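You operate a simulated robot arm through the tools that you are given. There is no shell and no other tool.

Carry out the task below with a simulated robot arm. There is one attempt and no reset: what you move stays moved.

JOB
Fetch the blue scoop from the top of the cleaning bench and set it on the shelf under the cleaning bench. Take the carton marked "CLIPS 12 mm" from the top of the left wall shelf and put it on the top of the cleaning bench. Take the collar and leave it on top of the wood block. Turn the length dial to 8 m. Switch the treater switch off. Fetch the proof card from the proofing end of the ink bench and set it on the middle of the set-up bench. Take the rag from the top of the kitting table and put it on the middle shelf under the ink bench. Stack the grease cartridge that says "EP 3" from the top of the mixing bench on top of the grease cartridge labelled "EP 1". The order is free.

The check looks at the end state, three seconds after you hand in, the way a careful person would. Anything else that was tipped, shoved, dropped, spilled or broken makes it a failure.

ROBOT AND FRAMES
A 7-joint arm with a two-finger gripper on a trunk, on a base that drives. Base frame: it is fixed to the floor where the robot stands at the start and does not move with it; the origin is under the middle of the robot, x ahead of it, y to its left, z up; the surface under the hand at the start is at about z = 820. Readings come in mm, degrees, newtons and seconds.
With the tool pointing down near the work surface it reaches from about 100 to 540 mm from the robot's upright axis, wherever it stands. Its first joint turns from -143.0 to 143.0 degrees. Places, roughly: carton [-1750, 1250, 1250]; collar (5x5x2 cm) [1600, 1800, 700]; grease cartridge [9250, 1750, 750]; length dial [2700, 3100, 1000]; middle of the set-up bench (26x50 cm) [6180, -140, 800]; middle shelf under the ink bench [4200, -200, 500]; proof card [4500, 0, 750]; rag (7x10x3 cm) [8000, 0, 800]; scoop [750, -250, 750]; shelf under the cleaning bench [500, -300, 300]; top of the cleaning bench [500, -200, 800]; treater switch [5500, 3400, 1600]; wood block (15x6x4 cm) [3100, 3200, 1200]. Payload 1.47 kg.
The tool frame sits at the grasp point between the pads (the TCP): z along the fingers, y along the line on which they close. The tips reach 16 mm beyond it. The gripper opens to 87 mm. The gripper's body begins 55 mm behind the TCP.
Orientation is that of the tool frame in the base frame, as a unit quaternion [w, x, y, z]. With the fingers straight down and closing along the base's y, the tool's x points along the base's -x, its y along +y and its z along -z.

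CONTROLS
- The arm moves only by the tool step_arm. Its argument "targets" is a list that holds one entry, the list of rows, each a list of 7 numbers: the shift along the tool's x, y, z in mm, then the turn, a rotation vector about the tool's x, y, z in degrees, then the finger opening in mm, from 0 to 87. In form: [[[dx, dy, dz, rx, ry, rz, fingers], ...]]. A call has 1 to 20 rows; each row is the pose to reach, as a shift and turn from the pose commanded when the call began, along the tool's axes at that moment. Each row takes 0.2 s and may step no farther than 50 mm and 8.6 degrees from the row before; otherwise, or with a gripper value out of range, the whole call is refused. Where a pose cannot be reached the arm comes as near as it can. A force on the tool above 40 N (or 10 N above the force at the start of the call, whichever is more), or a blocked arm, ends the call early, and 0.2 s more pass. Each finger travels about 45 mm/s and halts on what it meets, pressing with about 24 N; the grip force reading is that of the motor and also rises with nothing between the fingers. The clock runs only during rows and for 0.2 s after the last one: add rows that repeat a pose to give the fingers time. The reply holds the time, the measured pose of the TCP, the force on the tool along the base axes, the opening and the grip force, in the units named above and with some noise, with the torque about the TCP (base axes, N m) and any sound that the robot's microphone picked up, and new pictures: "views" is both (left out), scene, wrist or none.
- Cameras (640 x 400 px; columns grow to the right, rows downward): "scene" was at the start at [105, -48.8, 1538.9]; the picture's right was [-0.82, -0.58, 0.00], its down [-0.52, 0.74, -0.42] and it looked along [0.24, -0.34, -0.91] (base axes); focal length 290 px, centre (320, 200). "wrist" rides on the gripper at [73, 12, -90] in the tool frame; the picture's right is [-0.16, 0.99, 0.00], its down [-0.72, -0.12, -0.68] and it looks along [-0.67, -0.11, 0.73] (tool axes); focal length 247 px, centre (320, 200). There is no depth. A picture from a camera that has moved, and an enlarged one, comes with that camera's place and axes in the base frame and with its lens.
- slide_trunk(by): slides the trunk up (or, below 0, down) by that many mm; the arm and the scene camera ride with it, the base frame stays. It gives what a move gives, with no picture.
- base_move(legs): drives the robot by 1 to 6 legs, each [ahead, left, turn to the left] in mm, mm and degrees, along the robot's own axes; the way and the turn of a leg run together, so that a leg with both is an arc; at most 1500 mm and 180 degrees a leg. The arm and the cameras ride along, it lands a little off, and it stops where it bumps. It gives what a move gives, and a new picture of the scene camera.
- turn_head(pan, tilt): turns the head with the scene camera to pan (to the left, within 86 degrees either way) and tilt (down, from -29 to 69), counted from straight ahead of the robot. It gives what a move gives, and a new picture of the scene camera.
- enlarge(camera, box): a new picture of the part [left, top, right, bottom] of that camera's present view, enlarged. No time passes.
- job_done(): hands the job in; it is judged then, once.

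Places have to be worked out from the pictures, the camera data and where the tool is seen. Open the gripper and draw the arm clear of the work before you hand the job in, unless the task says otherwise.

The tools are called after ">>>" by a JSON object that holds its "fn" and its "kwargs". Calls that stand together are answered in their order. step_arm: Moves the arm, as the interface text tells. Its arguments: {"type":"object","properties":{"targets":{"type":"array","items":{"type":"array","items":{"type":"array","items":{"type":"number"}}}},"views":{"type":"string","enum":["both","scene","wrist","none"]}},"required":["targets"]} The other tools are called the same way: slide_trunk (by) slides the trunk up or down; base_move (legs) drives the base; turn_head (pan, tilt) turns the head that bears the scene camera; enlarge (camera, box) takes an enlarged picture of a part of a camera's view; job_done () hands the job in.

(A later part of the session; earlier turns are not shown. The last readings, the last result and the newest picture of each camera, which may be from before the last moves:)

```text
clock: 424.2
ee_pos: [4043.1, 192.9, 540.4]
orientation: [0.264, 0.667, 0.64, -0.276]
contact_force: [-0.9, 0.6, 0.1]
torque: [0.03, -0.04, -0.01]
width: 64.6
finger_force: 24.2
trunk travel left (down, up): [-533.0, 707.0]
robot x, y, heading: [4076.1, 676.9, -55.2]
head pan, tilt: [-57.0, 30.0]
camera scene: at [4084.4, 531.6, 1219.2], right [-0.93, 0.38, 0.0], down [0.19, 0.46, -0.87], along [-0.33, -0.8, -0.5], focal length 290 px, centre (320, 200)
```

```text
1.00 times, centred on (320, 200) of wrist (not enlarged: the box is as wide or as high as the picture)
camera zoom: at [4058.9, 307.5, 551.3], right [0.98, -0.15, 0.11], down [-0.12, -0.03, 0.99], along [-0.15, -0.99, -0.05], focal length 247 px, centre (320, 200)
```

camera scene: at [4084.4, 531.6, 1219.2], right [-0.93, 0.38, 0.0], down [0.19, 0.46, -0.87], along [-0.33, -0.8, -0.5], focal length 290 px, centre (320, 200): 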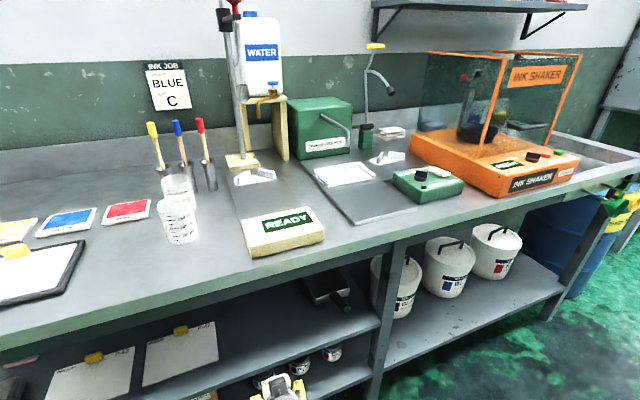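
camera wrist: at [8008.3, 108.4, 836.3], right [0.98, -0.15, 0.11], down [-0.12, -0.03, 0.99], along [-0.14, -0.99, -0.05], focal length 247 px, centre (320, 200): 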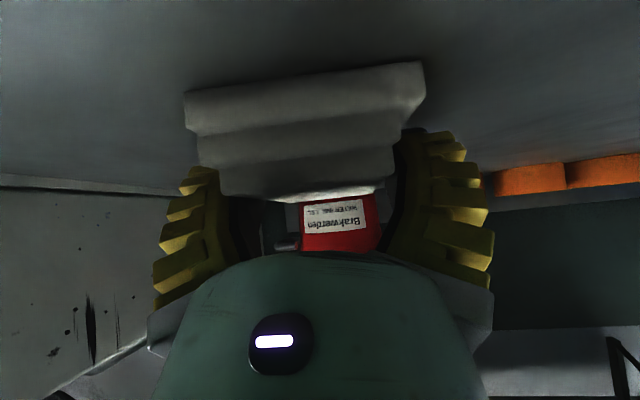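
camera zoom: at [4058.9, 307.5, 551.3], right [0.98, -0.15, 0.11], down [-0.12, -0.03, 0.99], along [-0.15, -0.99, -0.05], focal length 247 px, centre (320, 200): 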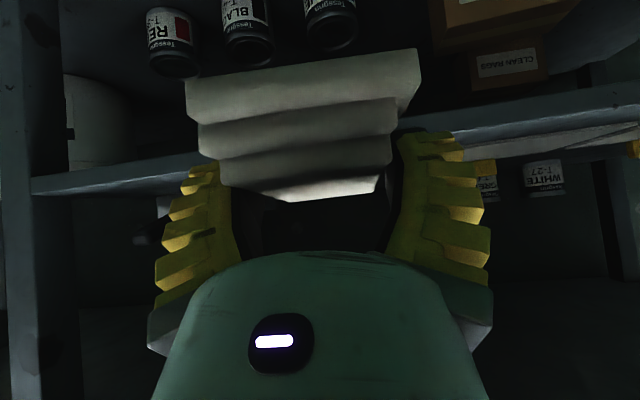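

The shelf's front edge works out at y≈90, z≈504, so the rag's bottom is about 11 mm above it. I raise 10 mm and drive in half way, then check.

>>> {"fn": "slide_trunk", "kwargs": {"by": 10}}

>>> {"fn": "base_move", "kwargs": {"legs": [[83, -56, 0]]}}

>>> {"fn": "enlarge", "kwargs": {"camera": "wrist", "box": [0, 0, 640, 400]}}

```text
clock: 424.8
ee_pos: [4042.6, 193.4, 549.9]
orientation: [0.264, 0.666, 0.641, -0.275]
contact_force: [0.1, 0.0, -0.4]
torque: [0.02, -0.01, -0.01]
width: 64.5
finger_force: 23.8
trunk travel left (down, up): [-543.0, 697.0]
robot x, y, heading: [4080.2, 673.3, -55.3]
head pan, tilt: [-57.0, 30.0]
```

```text
clock: 425.9
ee_pos: [4042.3, 95.4, 550.6]
orientation: [0.264, 0.667, 0.64, -0.275]
contact_force: [0.1, -0.2, -0.6]
torque: [0.02, -0.01, -0.02]
width: 64.8
finger_force: 23.9
trunk travel left (down, up): [-543.0, 697.0]
robot x, y, heading: [4081.6, 572.9, -55.3]
head pan, tilt: [-57.0, 30.0]
camera scene: at [4084.8, 433.3, 1229.2], right [-0.92, 0.38, 0.0], down [0.19, 0.46, -0.87], along [-0.33, -0.8, -0.5], focal length 290 px, centre (320, 200)
```

scene: 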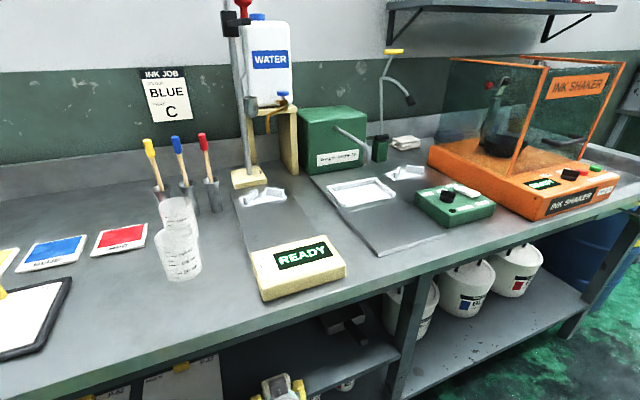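

```text
1.00 times, centred on (320, 200) of wrist (not enlarged: the box is as wide or as high as the picture)
camera zoom: at [4058.8, 209.2, 561.4], right [0.98, -0.15, 0.11], down [-0.12, -0.03, 0.99], along [-0.15, -0.99, -0.05], focal length 247 px, centre (320, 200)
```

zoom: 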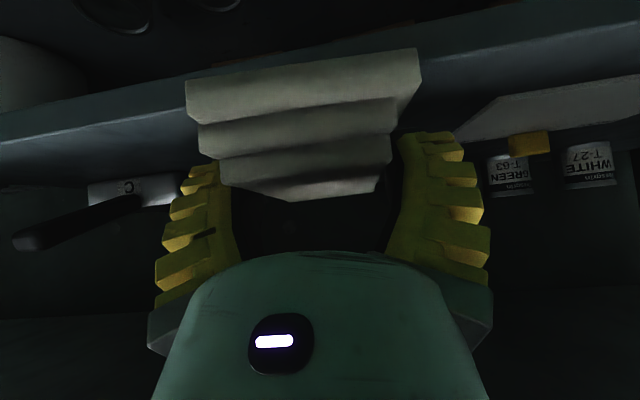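

The way ahead is free. I drive the remaining 95 mm in.

>>> {"fn": "base_move", "kwargs": {"legs": [[80, -52.5, 0]]}}

>>> {"fn": "enlarge", "kwargs": {"camera": "wrist", "box": [0, 0, 640, 400]}}

```text
clock: 427.1
ee_pos: [4046.2, -3.1, 549.5]
orientation: [0.264, 0.667, 0.639, -0.276]
contact_force: [-0.6, -0.4, -0.4]
torque: [0.02, 0.04, -0.02]
width: 64.8
finger_force: 24.3
trunk travel left (down, up): [-543.0, 697.0]
robot x, y, heading: [4085.1, 473.8, -55.3]
head pan, tilt: [-57.0, 30.0]
camera scene: at [4088.0, 336.4, 1229.2], right [-0.92, 0.38, 0.0], down [0.19, 0.46, -0.87], along [-0.33, -0.8, -0.5], focal length 290 px, centre (320, 200)
```

scene: 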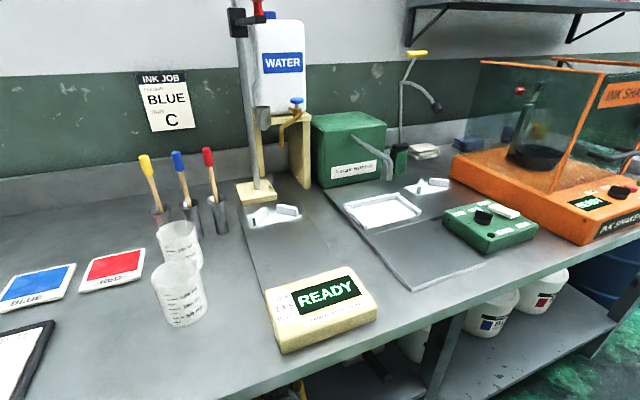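

```text
1.00 times, centred on (320, 200) of wrist (not enlarged: the box is as wide or as high as the picture)
camera zoom: at [4061.9, 112.3, 561.4], right [0.98, -0.15, 0.11], down [-0.12, -0.03, 0.99], along [-0.15, -0.99, -0.05], focal length 247 px, centre (320, 200)
```

zoom: 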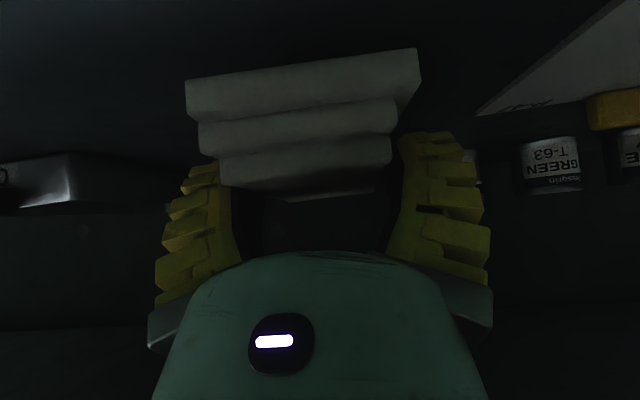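

The rag is in place above the shelf. I lower it in steps until contact.

>>> {"fn": "slide_trunk", "kwargs": {"by": -16}}

>>> {"fn": "slide_trunk", "kwargs": {"by": -3}}

>>> {"fn": "slide_trunk", "kwargs": {"by": -3}}

```text
clock: 427.7
ee_pos: [4046.0, -2.7, 533.0]
orientation: [0.263, 0.668, 0.639, -0.277]
contact_force: [-0.2, -0.8, -0.6]
torque: [0.04, 0.0, -0.01]
width: 64.6
finger_force: 24.0
trunk travel left (down, up): [-527.0, 713.0]
robot x, y, heading: [4084.5, 477.0, -55.2]
head pan, tilt: [-57.0, 30.0]
```

```text
clock: 428.2
ee_pos: [4045.9, -2.5, 531.1]
orientation: [0.264, 0.667, 0.64, -0.276]
contact_force: [0.7, 0.6, 0.1]
torque: [-0.02, -0.02, 0.0]
width: 64.5
finger_force: 24.8
trunk travel left (down, up): [-524.0, 716.0]
robot x, y, heading: [4082.9, 476.7, -55.1]
head pan, tilt: [-57.0, 30.0]
```

```text
clock: 428.8
ee_pos: [4045.6, -2.8, 528.3]
orientation: [0.264, 0.667, 0.64, -0.277]
contact_force: [1.8, 1.4, 10.1]
torque: [0.55, -0.13, 0.02]
width: 64.9
finger_force: 24.4
trunk travel left (down, up): [-521.0, 719.0]
robot x, y, heading: [4084.7, 480.3, -55.4]
head pan, tilt: [-57.0, 30.0]
```

Contact at 10 N – the rag rests on the shelf. I open the fingers.

>>> {"fn": "step_arm", "kwargs": {"targets": [[[0, 0, 0, 0, 0, 0, 70], [0, 0, 0, 0, 0, 0, 78], [0, 0, 0, 0, 0, 0, 87], [0, 0, 0, 0, 0, 0, 87]]], "views": "wrist"}}

```text
clock: 429.8
ee_pos: [4045.5, -1.5, 527.7]
orientation: [0.264, 0.667, 0.64, -0.276]
contact_force: [0.8, 0.3, 0.8]
torque: [0.02, -0.02, -0.02]
width: 87.0
finger_force: 0.0
trunk travel left (down, up): [-521.0, 719.0]
robot x, y, heading: [4080.1, 475.6, -55.5]
head pan, tilt: [-57.0, 30.0]
camera wrist: at [4061.8, 112.8, 539.2], right [0.98, -0.15, 0.11], down [-0.12, -0.03, 0.99], along [-0.15, -0.99, -0.05], focal length 247 px, centre (320, 200)
```

wrist: 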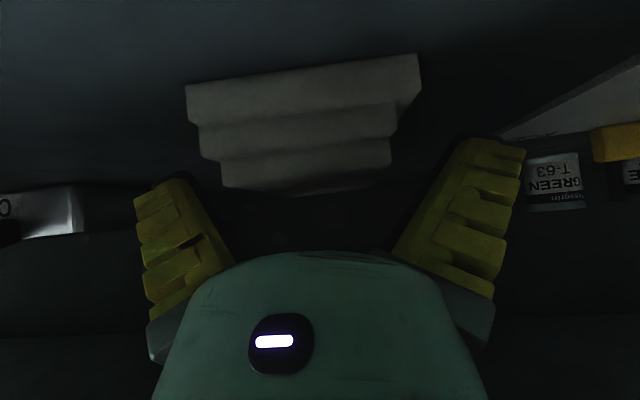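

The rag lies free. I withdraw along the tool axis and back the base out.

>>> {"fn": "step_arm", "kwargs": {"targets": [[[0, 0, -12, 0, 0, 0, 87], [0, 0, -30, 0, 0, 0, 87], [0, 0, -45, 0, 0, 0, 87]]], "views": "wrist"}}

>>> {"fn": "base_move", "kwargs": {"legs": [[-330, 226, 0]]}}

>>> {"fn": "enlarge", "kwargs": {"camera": "scene", "box": [60, 220, 380, 400]}}

```text
clock: 430.6
ee_pos: [4048.3, 29.5, 560.2]
orientation: [0.263, 0.667, 0.64, -0.276]
contact_force: [-0.3, 0.2, 0.5]
torque: [0.01, -0.03, 0.01]
width: 87.0
finger_force: 0.1
trunk travel left (down, up): [-521.0, 719.0]
robot x, y, heading: [4082.8, 475.9, -55.0]
head pan, tilt: [-57.0, 30.0]
camera wrist: at [4064.1, 144.2, 571.4], right [0.98, -0.15, 0.11], down [-0.12, -0.03, 0.99], along [-0.15, -0.99, -0.05], focal length 247 px, centre (320, 200)
```

wrist: 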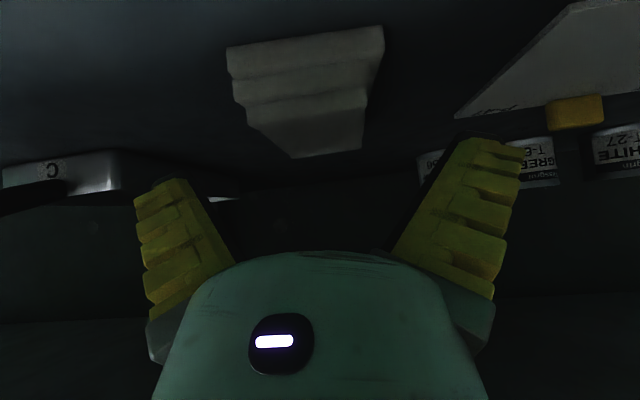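

```text
clock: 433.1
ee_pos: [4041.8, 431.4, 559.6]
orientation: [0.263, 0.67, 0.636, -0.277]
contact_force: [0.6, 0.4, 1.0]
torque: [-0.03, -0.02, -0.03]
width: 87.0
finger_force: 0.2
trunk travel left (down, up): [-521.0, 719.0]
robot x, y, heading: [4080.3, 876.4, -56.0]
head pan, tilt: [-57.0, 30.0]
camera scene: at [4083.9, 738.4, 1207.1], right [-0.92, 0.39, 0.0], down [0.19, 0.46, -0.87], along [-0.34, -0.8, -0.5], focal length 290 px, centre (320, 200)
```

scene: 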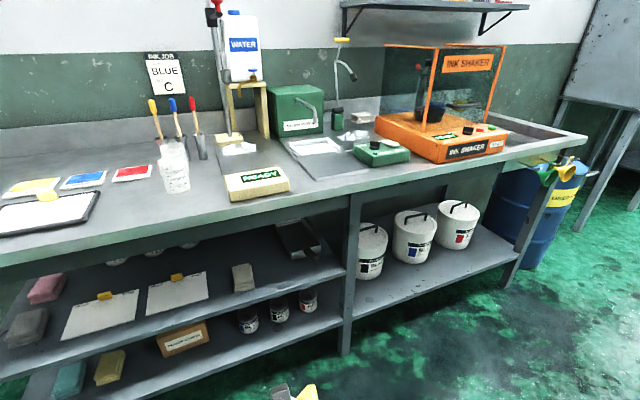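

```text
2.00 times, centred on (220, 310) of scene
camera zoom: at [4083.9, 738.4, 1207.1], right [-0.92, 0.39, 0.0], down [0.19, 0.46, -0.87], along [-0.34, -0.8, -0.5], focal length 581 px, centre (520, -20)
```

zoom: 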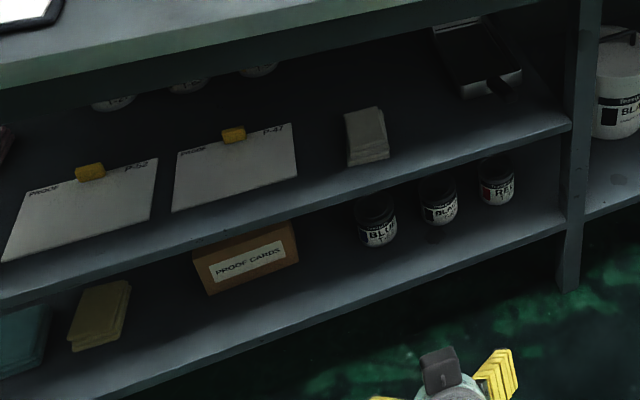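

The rag lies on the middle shelf beside P-47. Last job: the proof card. I raise the trunk, level the hand to point down and go to the proofing end.

>>> {"fn": "slide_trunk", "kwargs": {"by": 400}}

>>> {"fn": "step_arm", "kwargs": {"targets": [[[0, 0, 0, 0, 7.5, 0, 80], [0, 0, 0, 0, 15, 0, 80], [0, 0, 0, 0, 22.5, 0, 80], [0, 0, 0, 0, 30, 0, 80], [0, 0, 0, 0, 37.5, 0, 80], [0, 0, -30, 0, 45, 0, 80], [0, 0, -30, 0, 45, 0, 80]]], "views": "none"}}

>>> {"fn": "slide_trunk", "kwargs": {"by": 60}}

>>> {"fn": "base_move", "kwargs": {"legs": [[400, 73, 0]]}}

>>> {"fn": "enlarge", "kwargs": {"camera": "wrist", "box": [0, 0, 640, 400]}}

```text
clock: 436.9
ee_pos: [4041.8, 430.9, 960.0]
orientation: [0.263, 0.669, 0.637, -0.277]
contact_force: [0.2, 0.0, 0.5]
torque: [-0.02, 0.0, 0.01]
width: 86.8
finger_force: 0.1
trunk travel left (down, up): [-921.0, 319.0]
robot x, y, heading: [4080.2, 875.3, -55.6]
head pan, tilt: [-57.0, 30.0]
```

```text
clock: 438.5
ee_pos: [4039.3, 451.4, 980.5]
orientation: [-0.002, 0.725, 0.688, 0.001]
contact_force: [-0.1, -1.1, 0.0]
torque: [-0.01, 0.01, 0.04]
width: 81.9
finger_force: 1.0
trunk travel left (down, up): [-921.0, 319.0]
robot x, y, heading: [4078.5, 877.7, -56.0]
head pan, tilt: [-57.0, 30.0]
```

```text
clock: 439.5
ee_pos: [4039.8, 450.7, 1039.5]
orientation: [0.0, 0.726, 0.688, 0.001]
contact_force: [-0.4, 0.0, -0.2]
torque: [0.02, -0.01, -0.03]
width: 81.8
finger_force: 0.9
trunk travel left (down, up): [-981.0, 259.0]
robot x, y, heading: [4079.1, 877.0, -55.9]
head pan, tilt: [-57.0, 30.0]
```

```text
clock: 442.1
ee_pos: [4331.3, 152.7, 1041.0]
orientation: [0.0, 0.726, 0.688, 0.001]
contact_force: [-1.0, -0.7, 0.0]
torque: [0.0, 0.01, 0.01]
width: 81.9
finger_force: 1.7
trunk travel left (down, up): [-981.0, 259.0]
robot x, y, heading: [4373.3, 581.3, -55.9]
head pan, tilt: [-57.0, 30.0]
camera scene: at [4376.5, 438.6, 1667.1], right [-0.92, 0.39, 0.0], down [0.19, 0.46, -0.87], along [-0.34, -0.8, -0.5], focal length 290 px, centre (320, 200)
```

scene: 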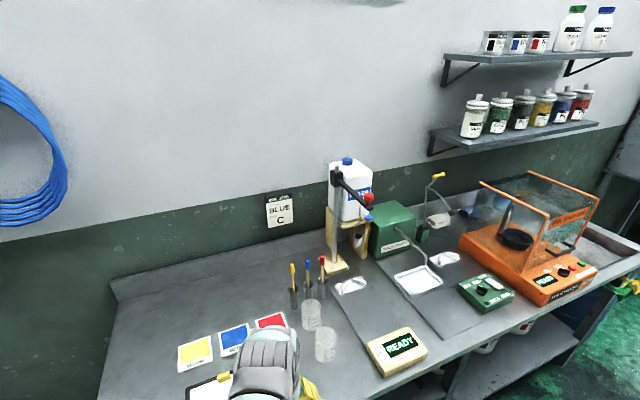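

```text
1.00 times, centred on (320, 200) of wrist (not enlarged: the box is as wide or as high as the picture)
camera zoom: at [4347.2, 224.5, 1129.6], right [0.98, -0.21, 0.0], down [-0.15, -0.72, 0.68], along [-0.14, -0.66, -0.73], focal length 247 px, centre (320, 200)
```

zoom: 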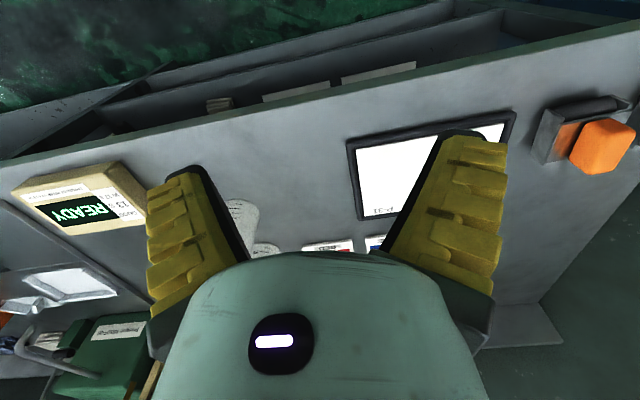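

I move over the card to find the tab exactly.

>>> {"fn": "base_move", "kwargs": {"legs": [[154.5, -39.4, 0]]}}

>>> {"fn": "enlarge", "kwargs": {"camera": "wrist", "box": [0, 0, 640, 400]}}

>>> {"fn": "enlarge", "kwargs": {"camera": "scene", "box": [80, 220, 400, 400]}}

```text
clock: 443.5
ee_pos: [4384.4, 2.4, 1040.5]
orientation: [-0.001, 0.727, 0.687, 0.001]
contact_force: [-0.3, 0.0, -0.4]
torque: [0.03, -0.03, 0.0]
width: 81.8
finger_force: 1.4
trunk travel left (down, up): [-981.0, 259.0]
robot x, y, heading: [4428.3, 428.0, -55.9]
head pan, tilt: [-57.0, 30.0]
camera scene: at [4430.5, 289.0, 1667.1], right [-0.92, 0.39, 0.0], down [0.2, 0.46, -0.87], along [-0.34, -0.8, -0.5], focal length 290 px, centre (320, 200)
```

scene: 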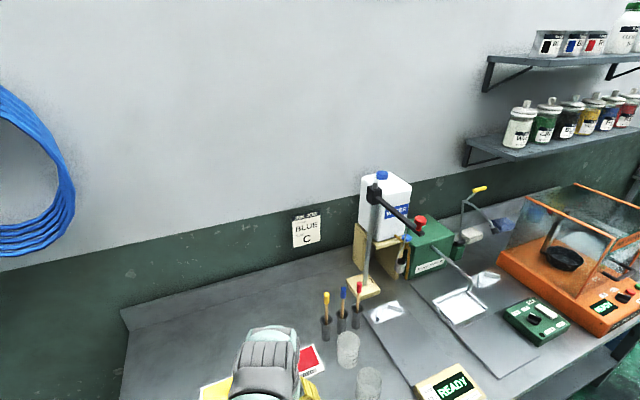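

```text
1.00 times, centred on (320, 200) of wrist (not enlarged: the box is as wide or as high as the picture)
camera zoom: at [4400.6, 75.0, 1129.6], right [0.98, -0.21, 0.0], down [-0.16, -0.72, 0.68], along [-0.15, -0.66, -0.73], focal length 247 px, centre (320, 200)
```

zoom: 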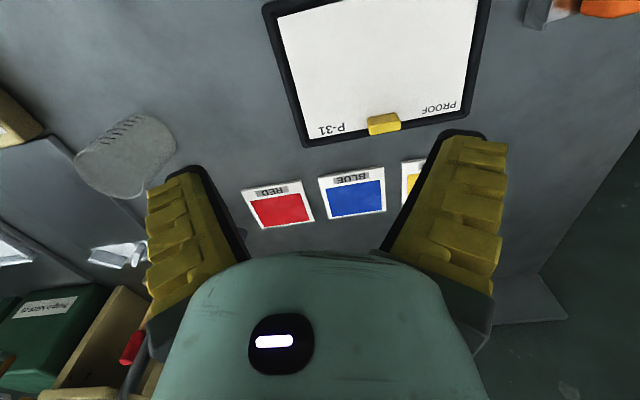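

```text
2.00 times, centred on (240, 310) of scene
camera zoom: at [4430.5, 289.0, 1667.1], right [-0.92, 0.39, 0.0], down [0.2, 0.46, -0.87], along [-0.34, -0.8, -0.5], focal length 581 px, centre (480, -20)
```

zoom: 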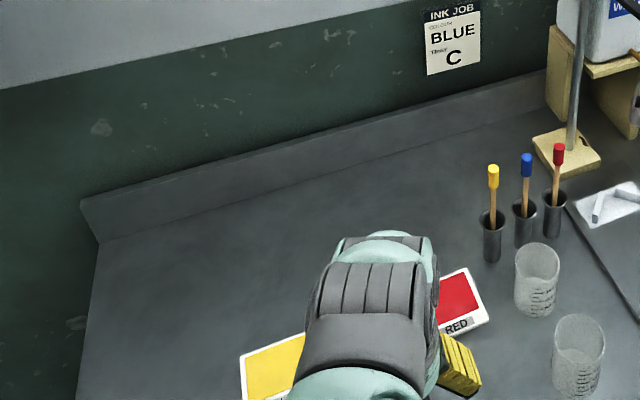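

The tab is clearly visible at the card's far edge. I zoom in on it.

>>> {"fn": "enlarge", "kwargs": {"camera": "wrist", "box": [330, 90, 450, 165]}}

```text
5.33 times, centred on (390, 128) of wrist
camera zoom: at [4400.6, 75.0, 1129.6], right [0.98, -0.21, 0.0], down [-0.16, -0.72, 0.68], along [-0.15, -0.66, -0.73], focal length 1317 px, centre (-53, 587)
```

zoom: 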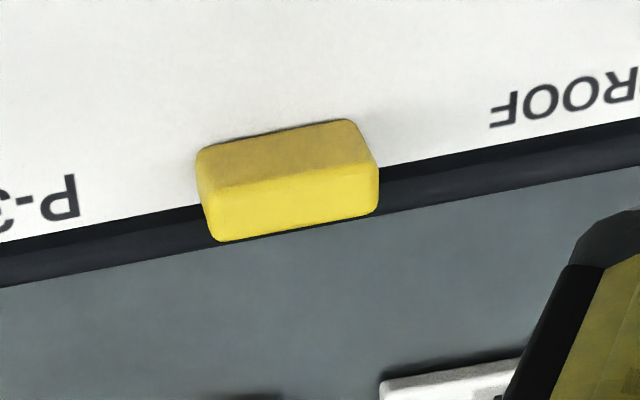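

Triangulating with the earlier view puts the tab at about [4441, -61, 877] (so this bench is higher than I assumed). I move the hand over it with a safe height and look again.

>>> {"fn": "step_arm", "kwargs": {"targets": [[[-20, 20, -13, 0, 0, 0, 80], [-40, 40, -26, 0, 0, 0, 80], [-60, 60, -40, 0, 0, 0, 80], [-60, 60, -40, 0, 0, 0, 80]]], "views": "none"}}

>>> {"fn": "slide_trunk", "kwargs": {"by": -100}}

>>> {"fn": "enlarge", "kwargs": {"camera": "wrist", "box": [200, 20, 440, 220]}}

```text
clock: 444.5
ee_pos: [4442.5, -58.9, 1079.8]
orientation: [-0.002, 0.727, 0.687, 0.002]
contact_force: [0.2, -0.3, -0.3]
torque: [0.0, -0.03, -0.03]
width: 81.7
finger_force: 1.1
trunk travel left (down, up): [-981.0, 259.0]
robot x, y, heading: [4426.0, 424.6, -56.2]
head pan, tilt: [-57.0, 30.0]
```

```text
clock: 445.8
ee_pos: [4442.3, -60.0, 981.3]
orientation: [0.0, 0.727, 0.687, 0.0]
contact_force: [-0.3, -0.1, 0.6]
torque: [0.02, -0.02, 0.02]
width: 81.9
finger_force: 1.5
trunk travel left (down, up): [-881.0, 359.0]
robot x, y, heading: [4427.8, 428.1, -56.0]
head pan, tilt: [-57.0, 30.0]
```

```text
2.00 times, centred on (320, 120) of wrist
camera zoom: at [4457.5, 13.0, 1069.7], right [0.98, -0.21, 0.0], down [-0.16, -0.72, 0.68], along [-0.15, -0.66, -0.73], focal length 494 px, centre (320, 360)
```

zoom: 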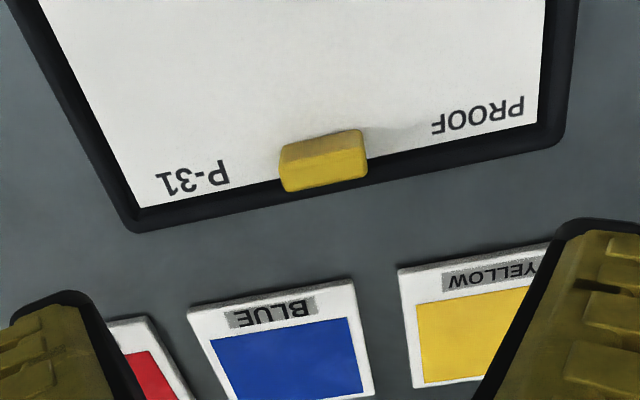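

The tab (≈34 mm wide, top z≈873) is 7 mm beyond the TCP. I centre on it and lower with the trunk, checking before the last bit.

>>> {"fn": "step_arm", "kwargs": {"targets": [[[-4, 0.6, 0, 0, 0, 0, 70], [-7.3, 1.2, 0, 0, 0, 0, 60], [-7.3, 1.2, 0, 0, 0, 0, 60]]], "views": "none"}}

>>> {"fn": "slide_trunk", "kwargs": {"by": -75}}

>>> {"fn": "enlarge", "kwargs": {"camera": "wrist", "box": [200, 70, 440, 260]}}

```text
clock: 446.6
ee_pos: [4443.5, -67.2, 980.3]
orientation: [-0.001, 0.727, 0.686, 0.0]
contact_force: [-0.1, 0.3, 0.3]
torque: [0.0, 0.0, -0.02]
width: 64.7
finger_force: 3.2
trunk travel left (down, up): [-881.0, 359.0]
robot x, y, heading: [4426.0, 431.3, -56.0]
head pan, tilt: [-57.0, 30.0]
```

```text
clock: 447.7
ee_pos: [4443.2, -66.9, 905.1]
orientation: [-0.002, 0.727, 0.687, 0.001]
contact_force: [0.8, 1.0, 0.8]
torque: [-0.01, -0.02, 0.01]
width: 64.7
finger_force: 3.3
trunk travel left (down, up): [-806.0, 434.0]
robot x, y, heading: [4429.1, 431.7, -55.9]
head pan, tilt: [-57.0, 30.0]
```

```text
2.11 times, centred on (320, 165) of wrist
camera zoom: at [4458.3, 5.3, 994.5], right [0.98, -0.21, 0.0], down [-0.16, -0.72, 0.68], along [-0.15, -0.66, -0.73], focal length 520 px, centre (320, 274)
```

zoom: 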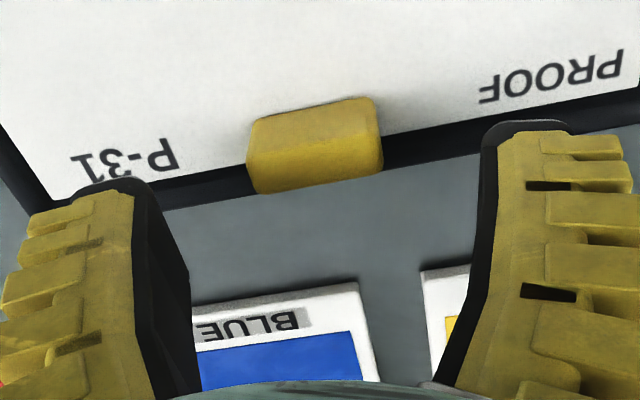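

Centred and aligned within 3°. I lower the last 22 mm and close on the tab.

>>> {"fn": "slide_trunk", "kwargs": {"by": -21}}

>>> {"fn": "step_arm", "kwargs": {"targets": [[[0, 0, 0, 0, 0, 0, 45], [0, 0, 0, 0, 0, 0, 30], [0, 0, 0, 0, 0, 0, 15], [0, 0, 0, 0, 0, 0, 15], [0, 0, 0, 0, 0, 0, 15]]], "views": "wrist"}}

```text
clock: 448.4
ee_pos: [4443.2, -66.6, 883.9]
orientation: [-0.001, 0.727, 0.687, 0.0]
contact_force: [-0.4, -0.7, -0.6]
torque: [0.01, -0.05, 0.03]
width: 64.8
finger_force: 3.3
trunk travel left (down, up): [-785.0, 455.0]
robot x, y, heading: [4428.5, 429.7, -56.1]
head pan, tilt: [-57.0, 30.0]
```

```text
clock: 449.6
ee_pos: [4441.8, -67.6, 884.5]
orientation: [-0.002, 0.727, 0.687, 0.0]
contact_force: [0.1, 4.1, 11.5]
torque: [0.27, 0.01, 0.05]
width: 28.8
finger_force: 23.8
trunk travel left (down, up): [-785.0, 455.0]
robot x, y, heading: [4425.9, 429.0, -56.2]
head pan, tilt: [-57.0, 30.0]
camera wrist: at [4458.3, 5.1, 973.9], right [0.98, -0.21, 0.0], down [-0.16, -0.72, 0.68], along [-0.15, -0.66, -0.73], focal length 247 px, centre (320, 200)
```

wrist: 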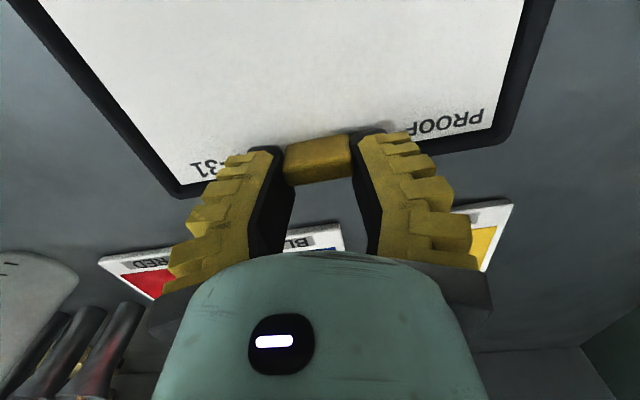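

Tab gripped. I lift a little and look at what comes along.

>>> {"fn": "slide_trunk", "kwargs": {"by": 25}}

>>> {"fn": "enlarge", "kwargs": {"camera": "wrist", "box": [0, 0, 640, 400]}}

>>> {"fn": "enlarge", "kwargs": {"camera": "scene", "box": [100, 200, 420, 400]}}

```text
clock: 450.3
ee_pos: [4442.7, -65.8, 910.1]
orientation: [-0.002, 0.726, 0.688, 0.001]
contact_force: [0.1, 0.7, -0.1]
torque: [-0.02, -0.03, 0.0]
width: 26.9
finger_force: 24.4
trunk travel left (down, up): [-810.0, 430.0]
robot x, y, heading: [4426.3, 431.4, -56.1]
head pan, tilt: [-57.0, 30.0]
```

```text
1.00 times, centred on (320, 200) of wrist (not enlarged: the box is as wide or as high as the picture)
camera zoom: at [4458.3, 5.7, 998.2], right [0.98, -0.21, 0.0], down [-0.16, -0.72, 0.68], along [-0.15, -0.66, -0.73], focal length 247 px, centre (320, 200)
```

zoom: 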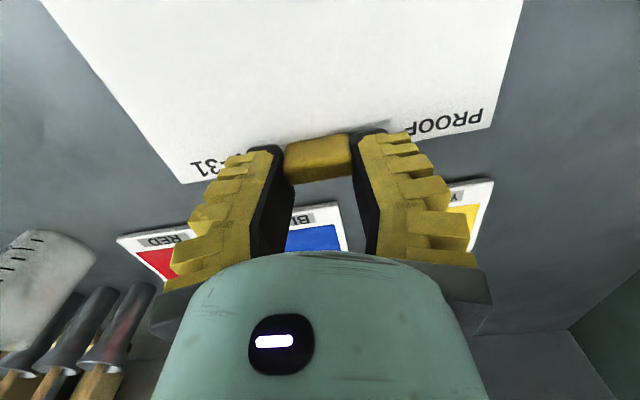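

```text
2.00 times, centred on (260, 300) of scene
camera zoom: at [4430.5, 289.0, 1496.1], right [-0.92, 0.39, 0.0], down [0.2, 0.46, -0.87], along [-0.34, -0.8, -0.5], focal length 581 px, centre (440, 0)
```

zoom: 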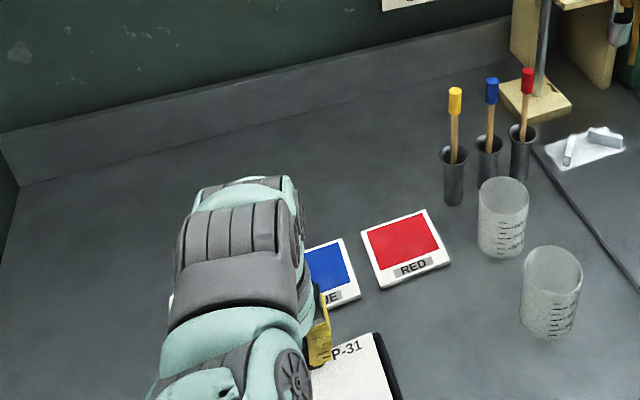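

Only the white card came up; the mat stayed. I lift clear and carry it to the set-up bench.

>>> {"fn": "slide_trunk", "kwargs": {"by": 160}}

>>> {"fn": "base_move", "kwargs": {"legs": [[-373.5, 251, 0], [781, 1162, 0]]}}

>>> {"fn": "turn_head", "kwargs": {"pan": -57, "tilt": 30}}

>>> {"fn": "enlarge", "kwargs": {"camera": "wrist", "box": [0, 0, 640, 400]}}

```text
clock: 452.1
ee_pos: [4443.2, -68.1, 1068.5]
orientation: [0.0, 0.727, 0.687, 0.001]
contact_force: [-0.8, -0.4, 0.1]
torque: [0.0, 0.02, 0.01]
width: 26.7
finger_force: 23.8
trunk travel left (down, up): [-970.0, 270.0]
robot x, y, heading: [4429.9, 429.4, -56.3]
head pan, tilt: [-57.0, 30.0]
```

```text
clock: 461.5
ee_pos: [5832.9, 418.2, 1069.7]
orientation: [-0.002, 0.734, 0.679, 0.0]
contact_force: [-0.2, 0.0, -0.1]
torque: [-0.02, -0.03, 0.01]
width: 26.8
finger_force: 24.4
trunk travel left (down, up): [-970.0, 270.0]
robot x, y, heading: [5830.5, 917.8, -57.8]
head pan, tilt: [-57.0, 30.0]
camera scene: at [5828.5, 774.9, 1656.1], right [-0.91, 0.41, 0.0], down [0.21, 0.46, -0.87], along [-0.36, -0.79, -0.5], focal length 290 px, centre (320, 200)
```

scene: 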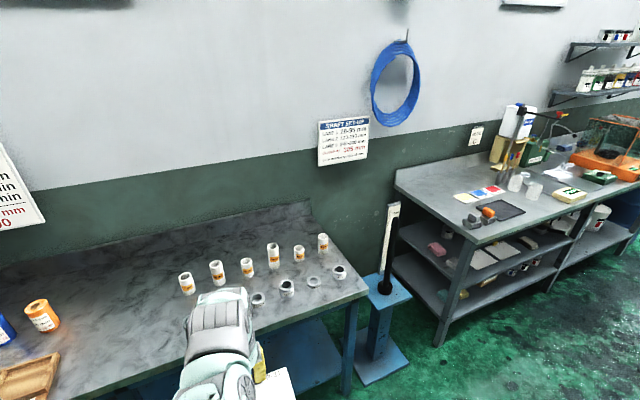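

```text
clock: 462.1
ee_pos: [5832.7, 418.4, 1069.4]
orientation: [-0.001, 0.735, 0.678, 0.0]
contact_force: [-0.8, 0.7, 0.3]
torque: [-0.01, -0.01, 0.01]
width: 26.8
finger_force: 24.3
trunk travel left (down, up): [-970.0, 270.0]
robot x, y, heading: [5829.2, 912.5, -57.0]
head pan, tilt: [-57.0, 30.0]
camera scene: at [5828.5, 774.9, 1656.1], right [-0.91, 0.41, 0.0], down [0.21, 0.46, -0.87], along [-0.36, -0.79, -0.5], focal length 290 px, centre (320, 200)
```

scene: 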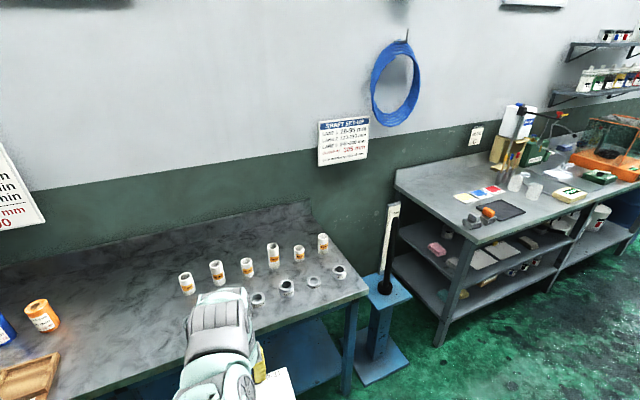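

```text
1.00 times, centred on (320, 200) of wrist (not enlarged: the box is as wide or as high as the picture)
camera zoom: at [5850.1, 490.9, 1158.4], right [0.97, -0.23, 0.0], down [-0.17, -0.71, 0.68], along [-0.16, -0.66, -0.73], focal length 247 px, centre (320, 200)
```

zoom: 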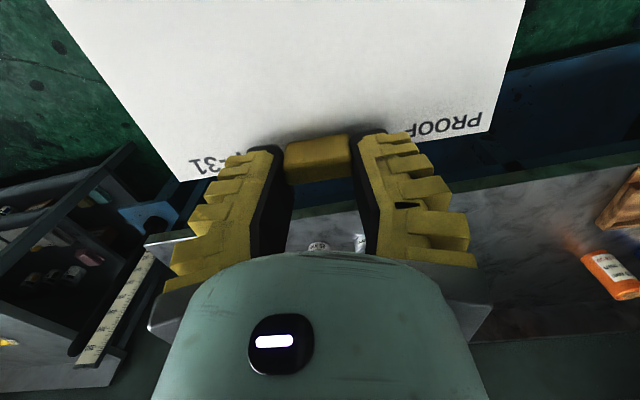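

The set-up bench's middle (x≈6050–6310) is free between the sleeves and the tray. I drive in front of it and approach.

>>> {"fn": "base_move", "kwargs": {"legs": [[189, 291, 0], [335.5, -217.8, 0]]}}

>>> {"fn": "turn_head", "kwargs": {"pan": -57, "tilt": 38}}

>>> {"fn": "enlarge", "kwargs": {"camera": "wrist", "box": [0, 0, 640, 400]}}

```text
clock: 466.4
ee_pos: [6191.6, 27.4, 1070.2]
orientation: [-0.002, 0.732, 0.681, 0.0]
contact_force: [0.0, -0.3, -0.6]
torque: [-0.03, -0.01, -0.02]
width: 26.4
finger_force: 24.2
trunk travel left (down, up): [-970.0, 270.0]
robot x, y, heading: [6184.7, 524.2, -57.0]
head pan, tilt: [-57.0, 30.0]
camera scene: at [6184.0, 383.4, 1656.1], right [-0.91, 0.41, 0.0], down [0.2, 0.46, -0.87], along [-0.35, -0.79, -0.5], focal length 290 px, centre (320, 200)
```

scene: 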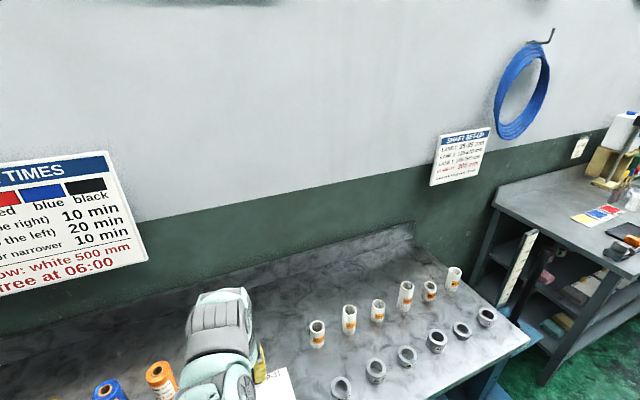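

```text
clock: 467.1
ee_pos: [6191.0, 27.3, 1068.6]
orientation: [-0.002, 0.731, 0.682, 0.0]
contact_force: [-0.3, -0.6, 0.0]
torque: [-0.02, 0.02, -0.01]
width: 26.6
finger_force: 23.7
trunk travel left (down, up): [-970.0, 270.0]
robot x, y, heading: [6182.9, 522.2, -56.9]
head pan, tilt: [-57.0, 38.0]
camera scene: at [6185.6, 387.2, 1643.8], right [-0.91, 0.41, 0.0], down [0.25, 0.56, -0.79], along [-0.32, -0.72, -0.62], focal length 290 px, centre (320, 200)
```

scene: 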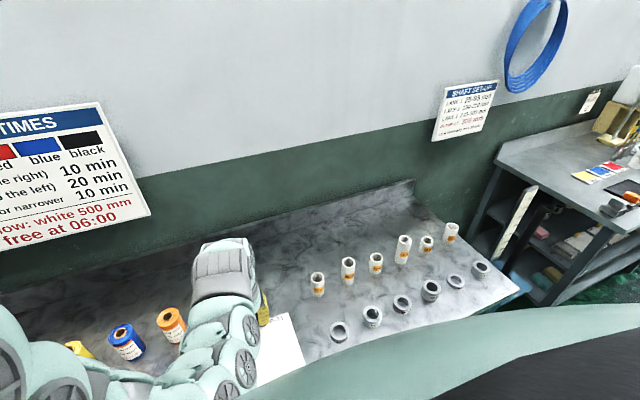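

```text
1.00 times, centred on (320, 200) of wrist (not enlarged: the box is as wide or as high as the picture)
camera zoom: at [6207.8, 99.6, 1158.4], right [0.97, -0.23, 0.0], down [-0.17, -0.72, 0.68], along [-0.15, -0.66, -0.73], focal length 247 px, centre (320, 200)
```

zoom: 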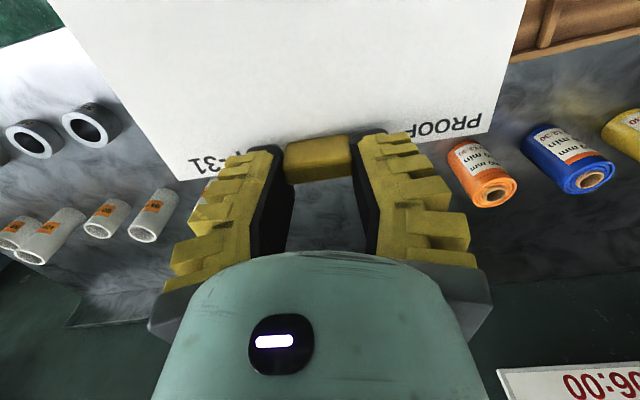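

The spot is clear: nearest ring x≈5980, orange can x≈6382. I drive further in over the bench.

>>> {"fn": "base_move", "kwargs": {"legs": [[119.7, -91.1, 0]]}}

>>> {"fn": "base_move", "kwargs": {"legs": [[42, -27, 0]]}}

>>> {"fn": "enlarge", "kwargs": {"camera": "wrist", "box": [0, 0, 640, 400]}}

```text
clock: 468.5
ee_pos: [6180.9, -124.3, 1069.2]
orientation: [-0.002, 0.732, 0.681, 0.001]
contact_force: [-0.1, -0.1, -0.4]
torque: [-0.01, -0.02, 0.02]
width: 26.5
finger_force: 24.4
trunk travel left (down, up): [-970.0, 270.0]
robot x, y, heading: [6174.4, 375.4, -57.0]
head pan, tilt: [-57.0, 38.0]
camera scene: at [6175.5, 236.6, 1643.8], right [-0.91, 0.41, 0.0], down [0.25, 0.56, -0.79], along [-0.32, -0.72, -0.62], focal length 290 px, centre (320, 200)
```

scene: 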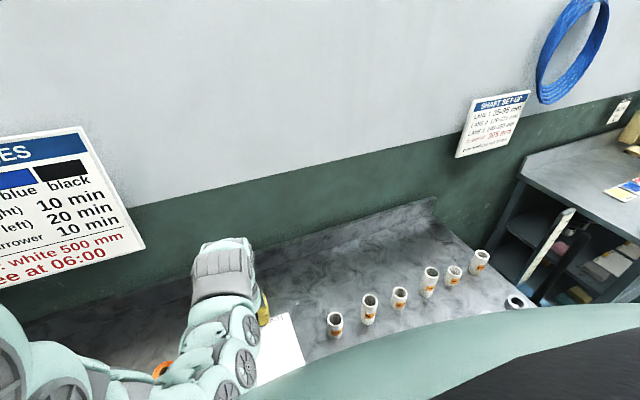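

```text
clock: 469.4
ee_pos: [6182.4, -172.9, 1068.3]
orientation: [-0.001, 0.731, 0.682, 0.0]
contact_force: [-0.5, 0.3, -0.5]
torque: [-0.03, 0.02, 0.01]
width: 26.7
finger_force: 23.8
trunk travel left (down, up): [-970.0, 270.0]
robot x, y, heading: [6168.5, 325.1, -56.6]
head pan, tilt: [-57.0, 38.0]
camera scene: at [6176.0, 187.1, 1643.8], right [-0.91, 0.4, 0.0], down [0.25, 0.56, -0.79], along [-0.32, -0.72, -0.62], focal length 290 px, centre (320, 200)
```

scene: 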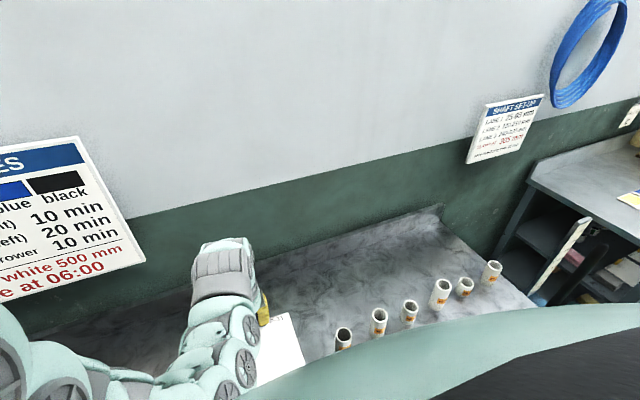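

```text
1.00 times, centred on (320, 200) of wrist (not enlarged: the box is as wide or as high as the picture)
camera zoom: at [6198.3, -100.3, 1158.3], right [0.97, -0.23, 0.0], down [-0.17, -0.72, 0.68], along [-0.15, -0.66, -0.73], focal length 247 px, centre (320, 200)
```

zoom: 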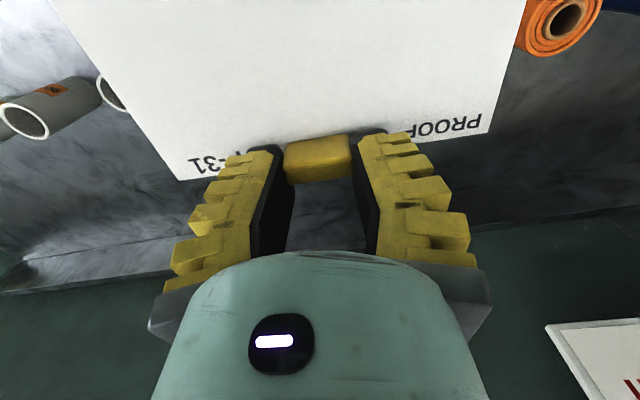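

The card is centred over the free middle (x 6100–6265), 80–100 mm from the nearest parts. I lower it with the trunk.

>>> {"fn": "slide_trunk", "kwargs": {"by": -160}}

>>> {"fn": "enlarge", "kwargs": {"camera": "wrist", "box": [0, 0, 640, 400]}}

>>> {"fn": "turn_head", "kwargs": {"pan": -57, "tilt": 36}}

```text
clock: 471.2
ee_pos: [6181.2, -172.9, 909.5]
orientation: [-0.002, 0.732, 0.682, 0.001]
contact_force: [0.4, 0.9, 0.4]
torque: [0.0, -0.01, -0.02]
width: 26.5
finger_force: 23.8
trunk travel left (down, up): [-810.0, 430.0]
robot x, y, heading: [6170.5, 320.6, -56.8]
head pan, tilt: [-57.0, 38.0]
```

```text
1.00 times, centred on (320, 200) of wrist (not enlarged: the box is as wide or as high as the picture)
camera zoom: at [6198.3, -100.4, 998.4], right [0.97, -0.23, 0.0], down [-0.17, -0.72, 0.68], along [-0.15, -0.66, -0.73], focal length 247 px, centre (320, 200)
```

zoom: 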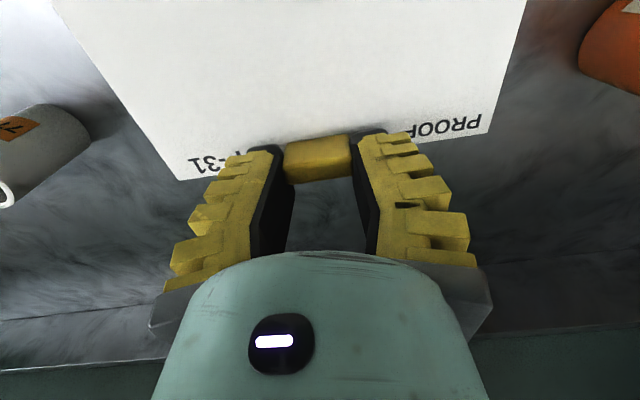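

```text
clock: 471.9
ee_pos: [6182.4, -173.5, 909.6]
orientation: [-0.003, 0.732, 0.682, 0.001]
contact_force: [1.2, -0.3, -0.2]
torque: [-0.02, -0.01, 0.01]
width: 26.8
finger_force: 23.7
trunk travel left (down, up): [-810.0, 430.0]
robot x, y, heading: [6172.0, 329.0, -56.9]
head pan, tilt: [-57.0, 36.0]
camera scene: at [6175.5, 186.0, 1486.8], right [-0.91, 0.4, 0.0], down [0.24, 0.54, -0.81], along [-0.33, -0.74, -0.59], focal length 290 px, centre (320, 200)
```

scene: 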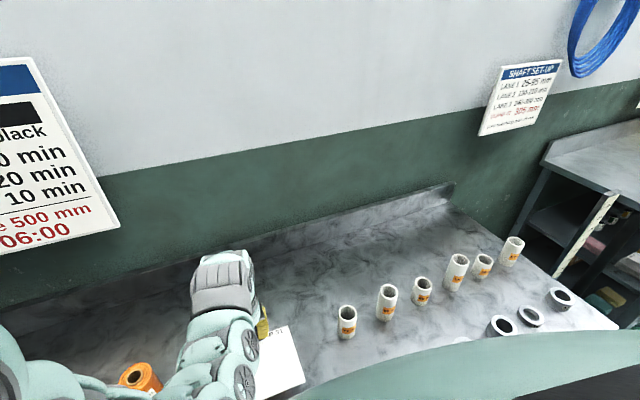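

Still well clear. I lower further in steps with force checks.

>>> {"fn": "slide_trunk", "kwargs": {"by": -25}}

>>> {"fn": "slide_trunk", "kwargs": {"by": -12}}

>>> {"fn": "slide_trunk", "kwargs": {"by": -8}}

>>> {"fn": "enlarge", "kwargs": {"camera": "wrist", "box": [0, 0, 640, 400]}}

```text
clock: 472.6
ee_pos: [6181.9, -173.1, 885.1]
orientation: [-0.002, 0.731, 0.682, 0.001]
contact_force: [0.5, 0.6, 0.0]
torque: [-0.03, 0.0, -0.02]
width: 26.6
finger_force: 24.2
trunk travel left (down, up): [-785.0, 455.0]
robot x, y, heading: [6171.9, 322.7, -56.6]
head pan, tilt: [-57.0, 36.0]
```

```text
clock: 473.2
ee_pos: [6182.4, -172.9, 873.5]
orientation: [-0.002, 0.731, 0.682, 0.001]
contact_force: [0.0, -0.2, -0.4]
torque: [-0.02, 0.02, 0.03]
width: 26.5
finger_force: 23.6
trunk travel left (down, up): [-773.0, 467.0]
robot x, y, heading: [6170.3, 324.5, -56.7]
head pan, tilt: [-57.0, 36.0]
```

```text
clock: 473.8
ee_pos: [6182.7, -172.1, 863.9]
orientation: [-0.002, 0.731, 0.682, 0.001]
contact_force: [-0.9, -0.2, -0.8]
torque: [-0.06, -0.01, 0.02]
width: 26.5
finger_force: 23.8
trunk travel left (down, up): [-765.0, 475.0]
robot x, y, heading: [6173.5, 320.5, -56.7]
head pan, tilt: [-57.0, 36.0]
```

```text
1.00 times, centred on (320, 200) of wrist (not enlarged: the box is as wide or as high as the picture)
camera zoom: at [6198.3, -100.5, 953.4], right [0.97, -0.23, 0.0], down [-0.16, -0.72, 0.68], along [-0.15, -0.66, -0.73], focal length 247 px, centre (320, 200)
```

zoom: 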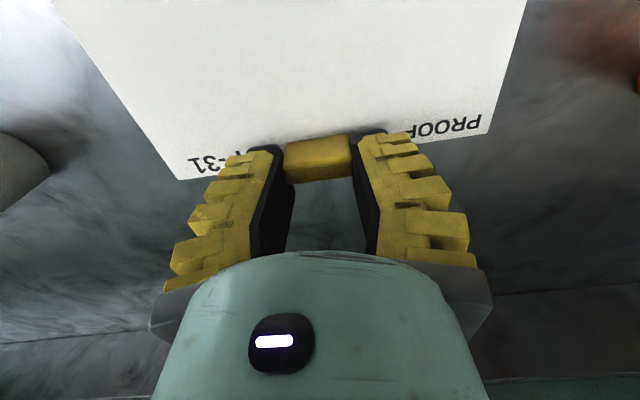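

No contact yet; I continue in smaller steps.

>>> {"fn": "slide_trunk", "kwargs": {"by": -6}}

>>> {"fn": "slide_trunk", "kwargs": {"by": -5}}

>>> {"fn": "slide_trunk", "kwargs": {"by": -4}}

>>> {"fn": "enlarge", "kwargs": {"camera": "wrist", "box": [60, 0, 560, 260]}}

```text
clock: 474.3
ee_pos: [6181.4, -172.7, 857.7]
orientation: [-0.002, 0.731, 0.682, 0.001]
contact_force: [-0.1, -0.1, 0.4]
torque: [0.02, -0.02, 0.04]
width: 26.5
finger_force: 23.8
trunk travel left (down, up): [-759.0, 481.0]
robot x, y, heading: [6172.2, 324.5, -56.9]
head pan, tilt: [-57.0, 36.0]
```

```text
clock: 474.8
ee_pos: [6181.6, -171.8, 854.3]
orientation: [-0.002, 0.731, 0.682, 0.0]
contact_force: [-0.4, -1.1, 0.1]
torque: [-0.02, -0.01, 0.02]
width: 26.7
finger_force: 23.6
trunk travel left (down, up): [-754.0, 486.0]
robot x, y, heading: [6167.2, 325.8, -56.7]
head pan, tilt: [-57.0, 36.0]
```

```text
clock: 475.4
ee_pos: [6181.9, -172.2, 849.0]
orientation: [-0.002, 0.731, 0.682, 0.001]
contact_force: [0.8, 0.3, -0.4]
torque: [-0.03, 0.02, 0.01]
width: 26.6
finger_force: 24.0
trunk travel left (down, up): [-750.0, 490.0]
robot x, y, heading: [6171.1, 328.7, -56.8]
head pan, tilt: [-57.0, 36.0]
```

```text
1.28 times, centred on (310, 130) of wrist
camera zoom: at [6198.3, -100.4, 938.4], right [0.97, -0.23, 0.0], down [-0.17, -0.72, 0.68], along [-0.15, -0.66, -0.73], focal length 316 px, centre (333, 290)
```

zoom: 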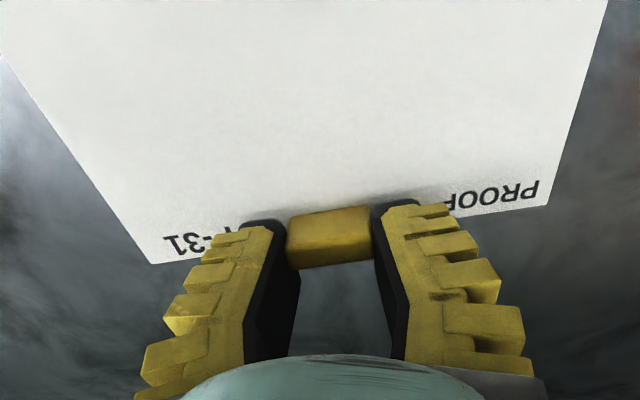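

Still free; continuing.

>>> {"fn": "slide_trunk", "kwargs": {"by": -5}}

>>> {"fn": "slide_trunk", "kwargs": {"by": -4}}

>>> {"fn": "slide_trunk", "kwargs": {"by": -4}}

>>> {"fn": "enlarge", "kwargs": {"camera": "wrist", "box": [60, 0, 560, 260]}}

```text
clock: 475.9
ee_pos: [6182.3, -174.2, 843.4]
orientation: [-0.001, 0.731, 0.682, 0.0]
contact_force: [0.1, 0.2, -0.7]
torque: [-0.02, 0.04, -0.01]
width: 26.7
finger_force: 24.6
trunk travel left (down, up): [-745.0, 495.0]
robot x, y, heading: [6170.8, 323.2, -56.7]
head pan, tilt: [-57.0, 36.0]
```

```text
clock: 476.4
ee_pos: [6181.6, -171.2, 840.3]
orientation: [-0.002, 0.731, 0.682, 0.001]
contact_force: [-0.4, 0.6, -0.5]
torque: [-0.03, 0.03, -0.02]
width: 26.6
finger_force: 24.1
trunk travel left (down, up): [-741.0, 499.0]
robot x, y, heading: [6172.9, 324.3, -56.9]
head pan, tilt: [-57.0, 36.0]
```

```text
clock: 477.0
ee_pos: [6183.3, -172.6, 835.3]
orientation: [-0.003, 0.731, 0.682, 0.0]
contact_force: [0.0, 0.5, -0.3]
torque: [0.03, 0.01, 0.0]
width: 26.7
finger_force: 23.9
trunk travel left (down, up): [-737.0, 503.0]
robot x, y, heading: [6173.0, 326.3, -57.3]
head pan, tilt: [-57.0, 36.0]
```

```text
1.28 times, centred on (310, 130) of wrist
camera zoom: at [6198.3, -100.4, 925.4], right [0.97, -0.23, 0.0], down [-0.16, -0.72, 0.68], along [-0.15, -0.66, -0.73], focal length 316 px, centre (333, 290)
```

zoom: 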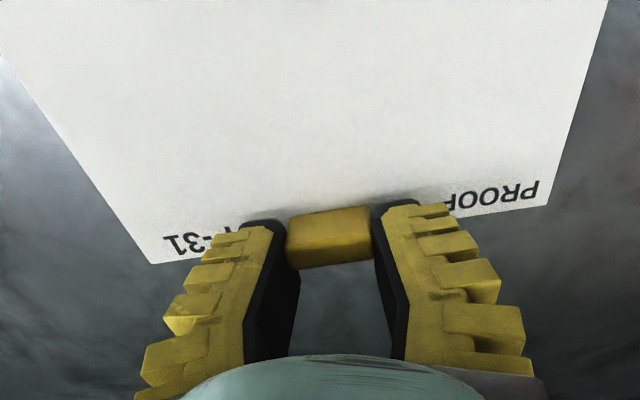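

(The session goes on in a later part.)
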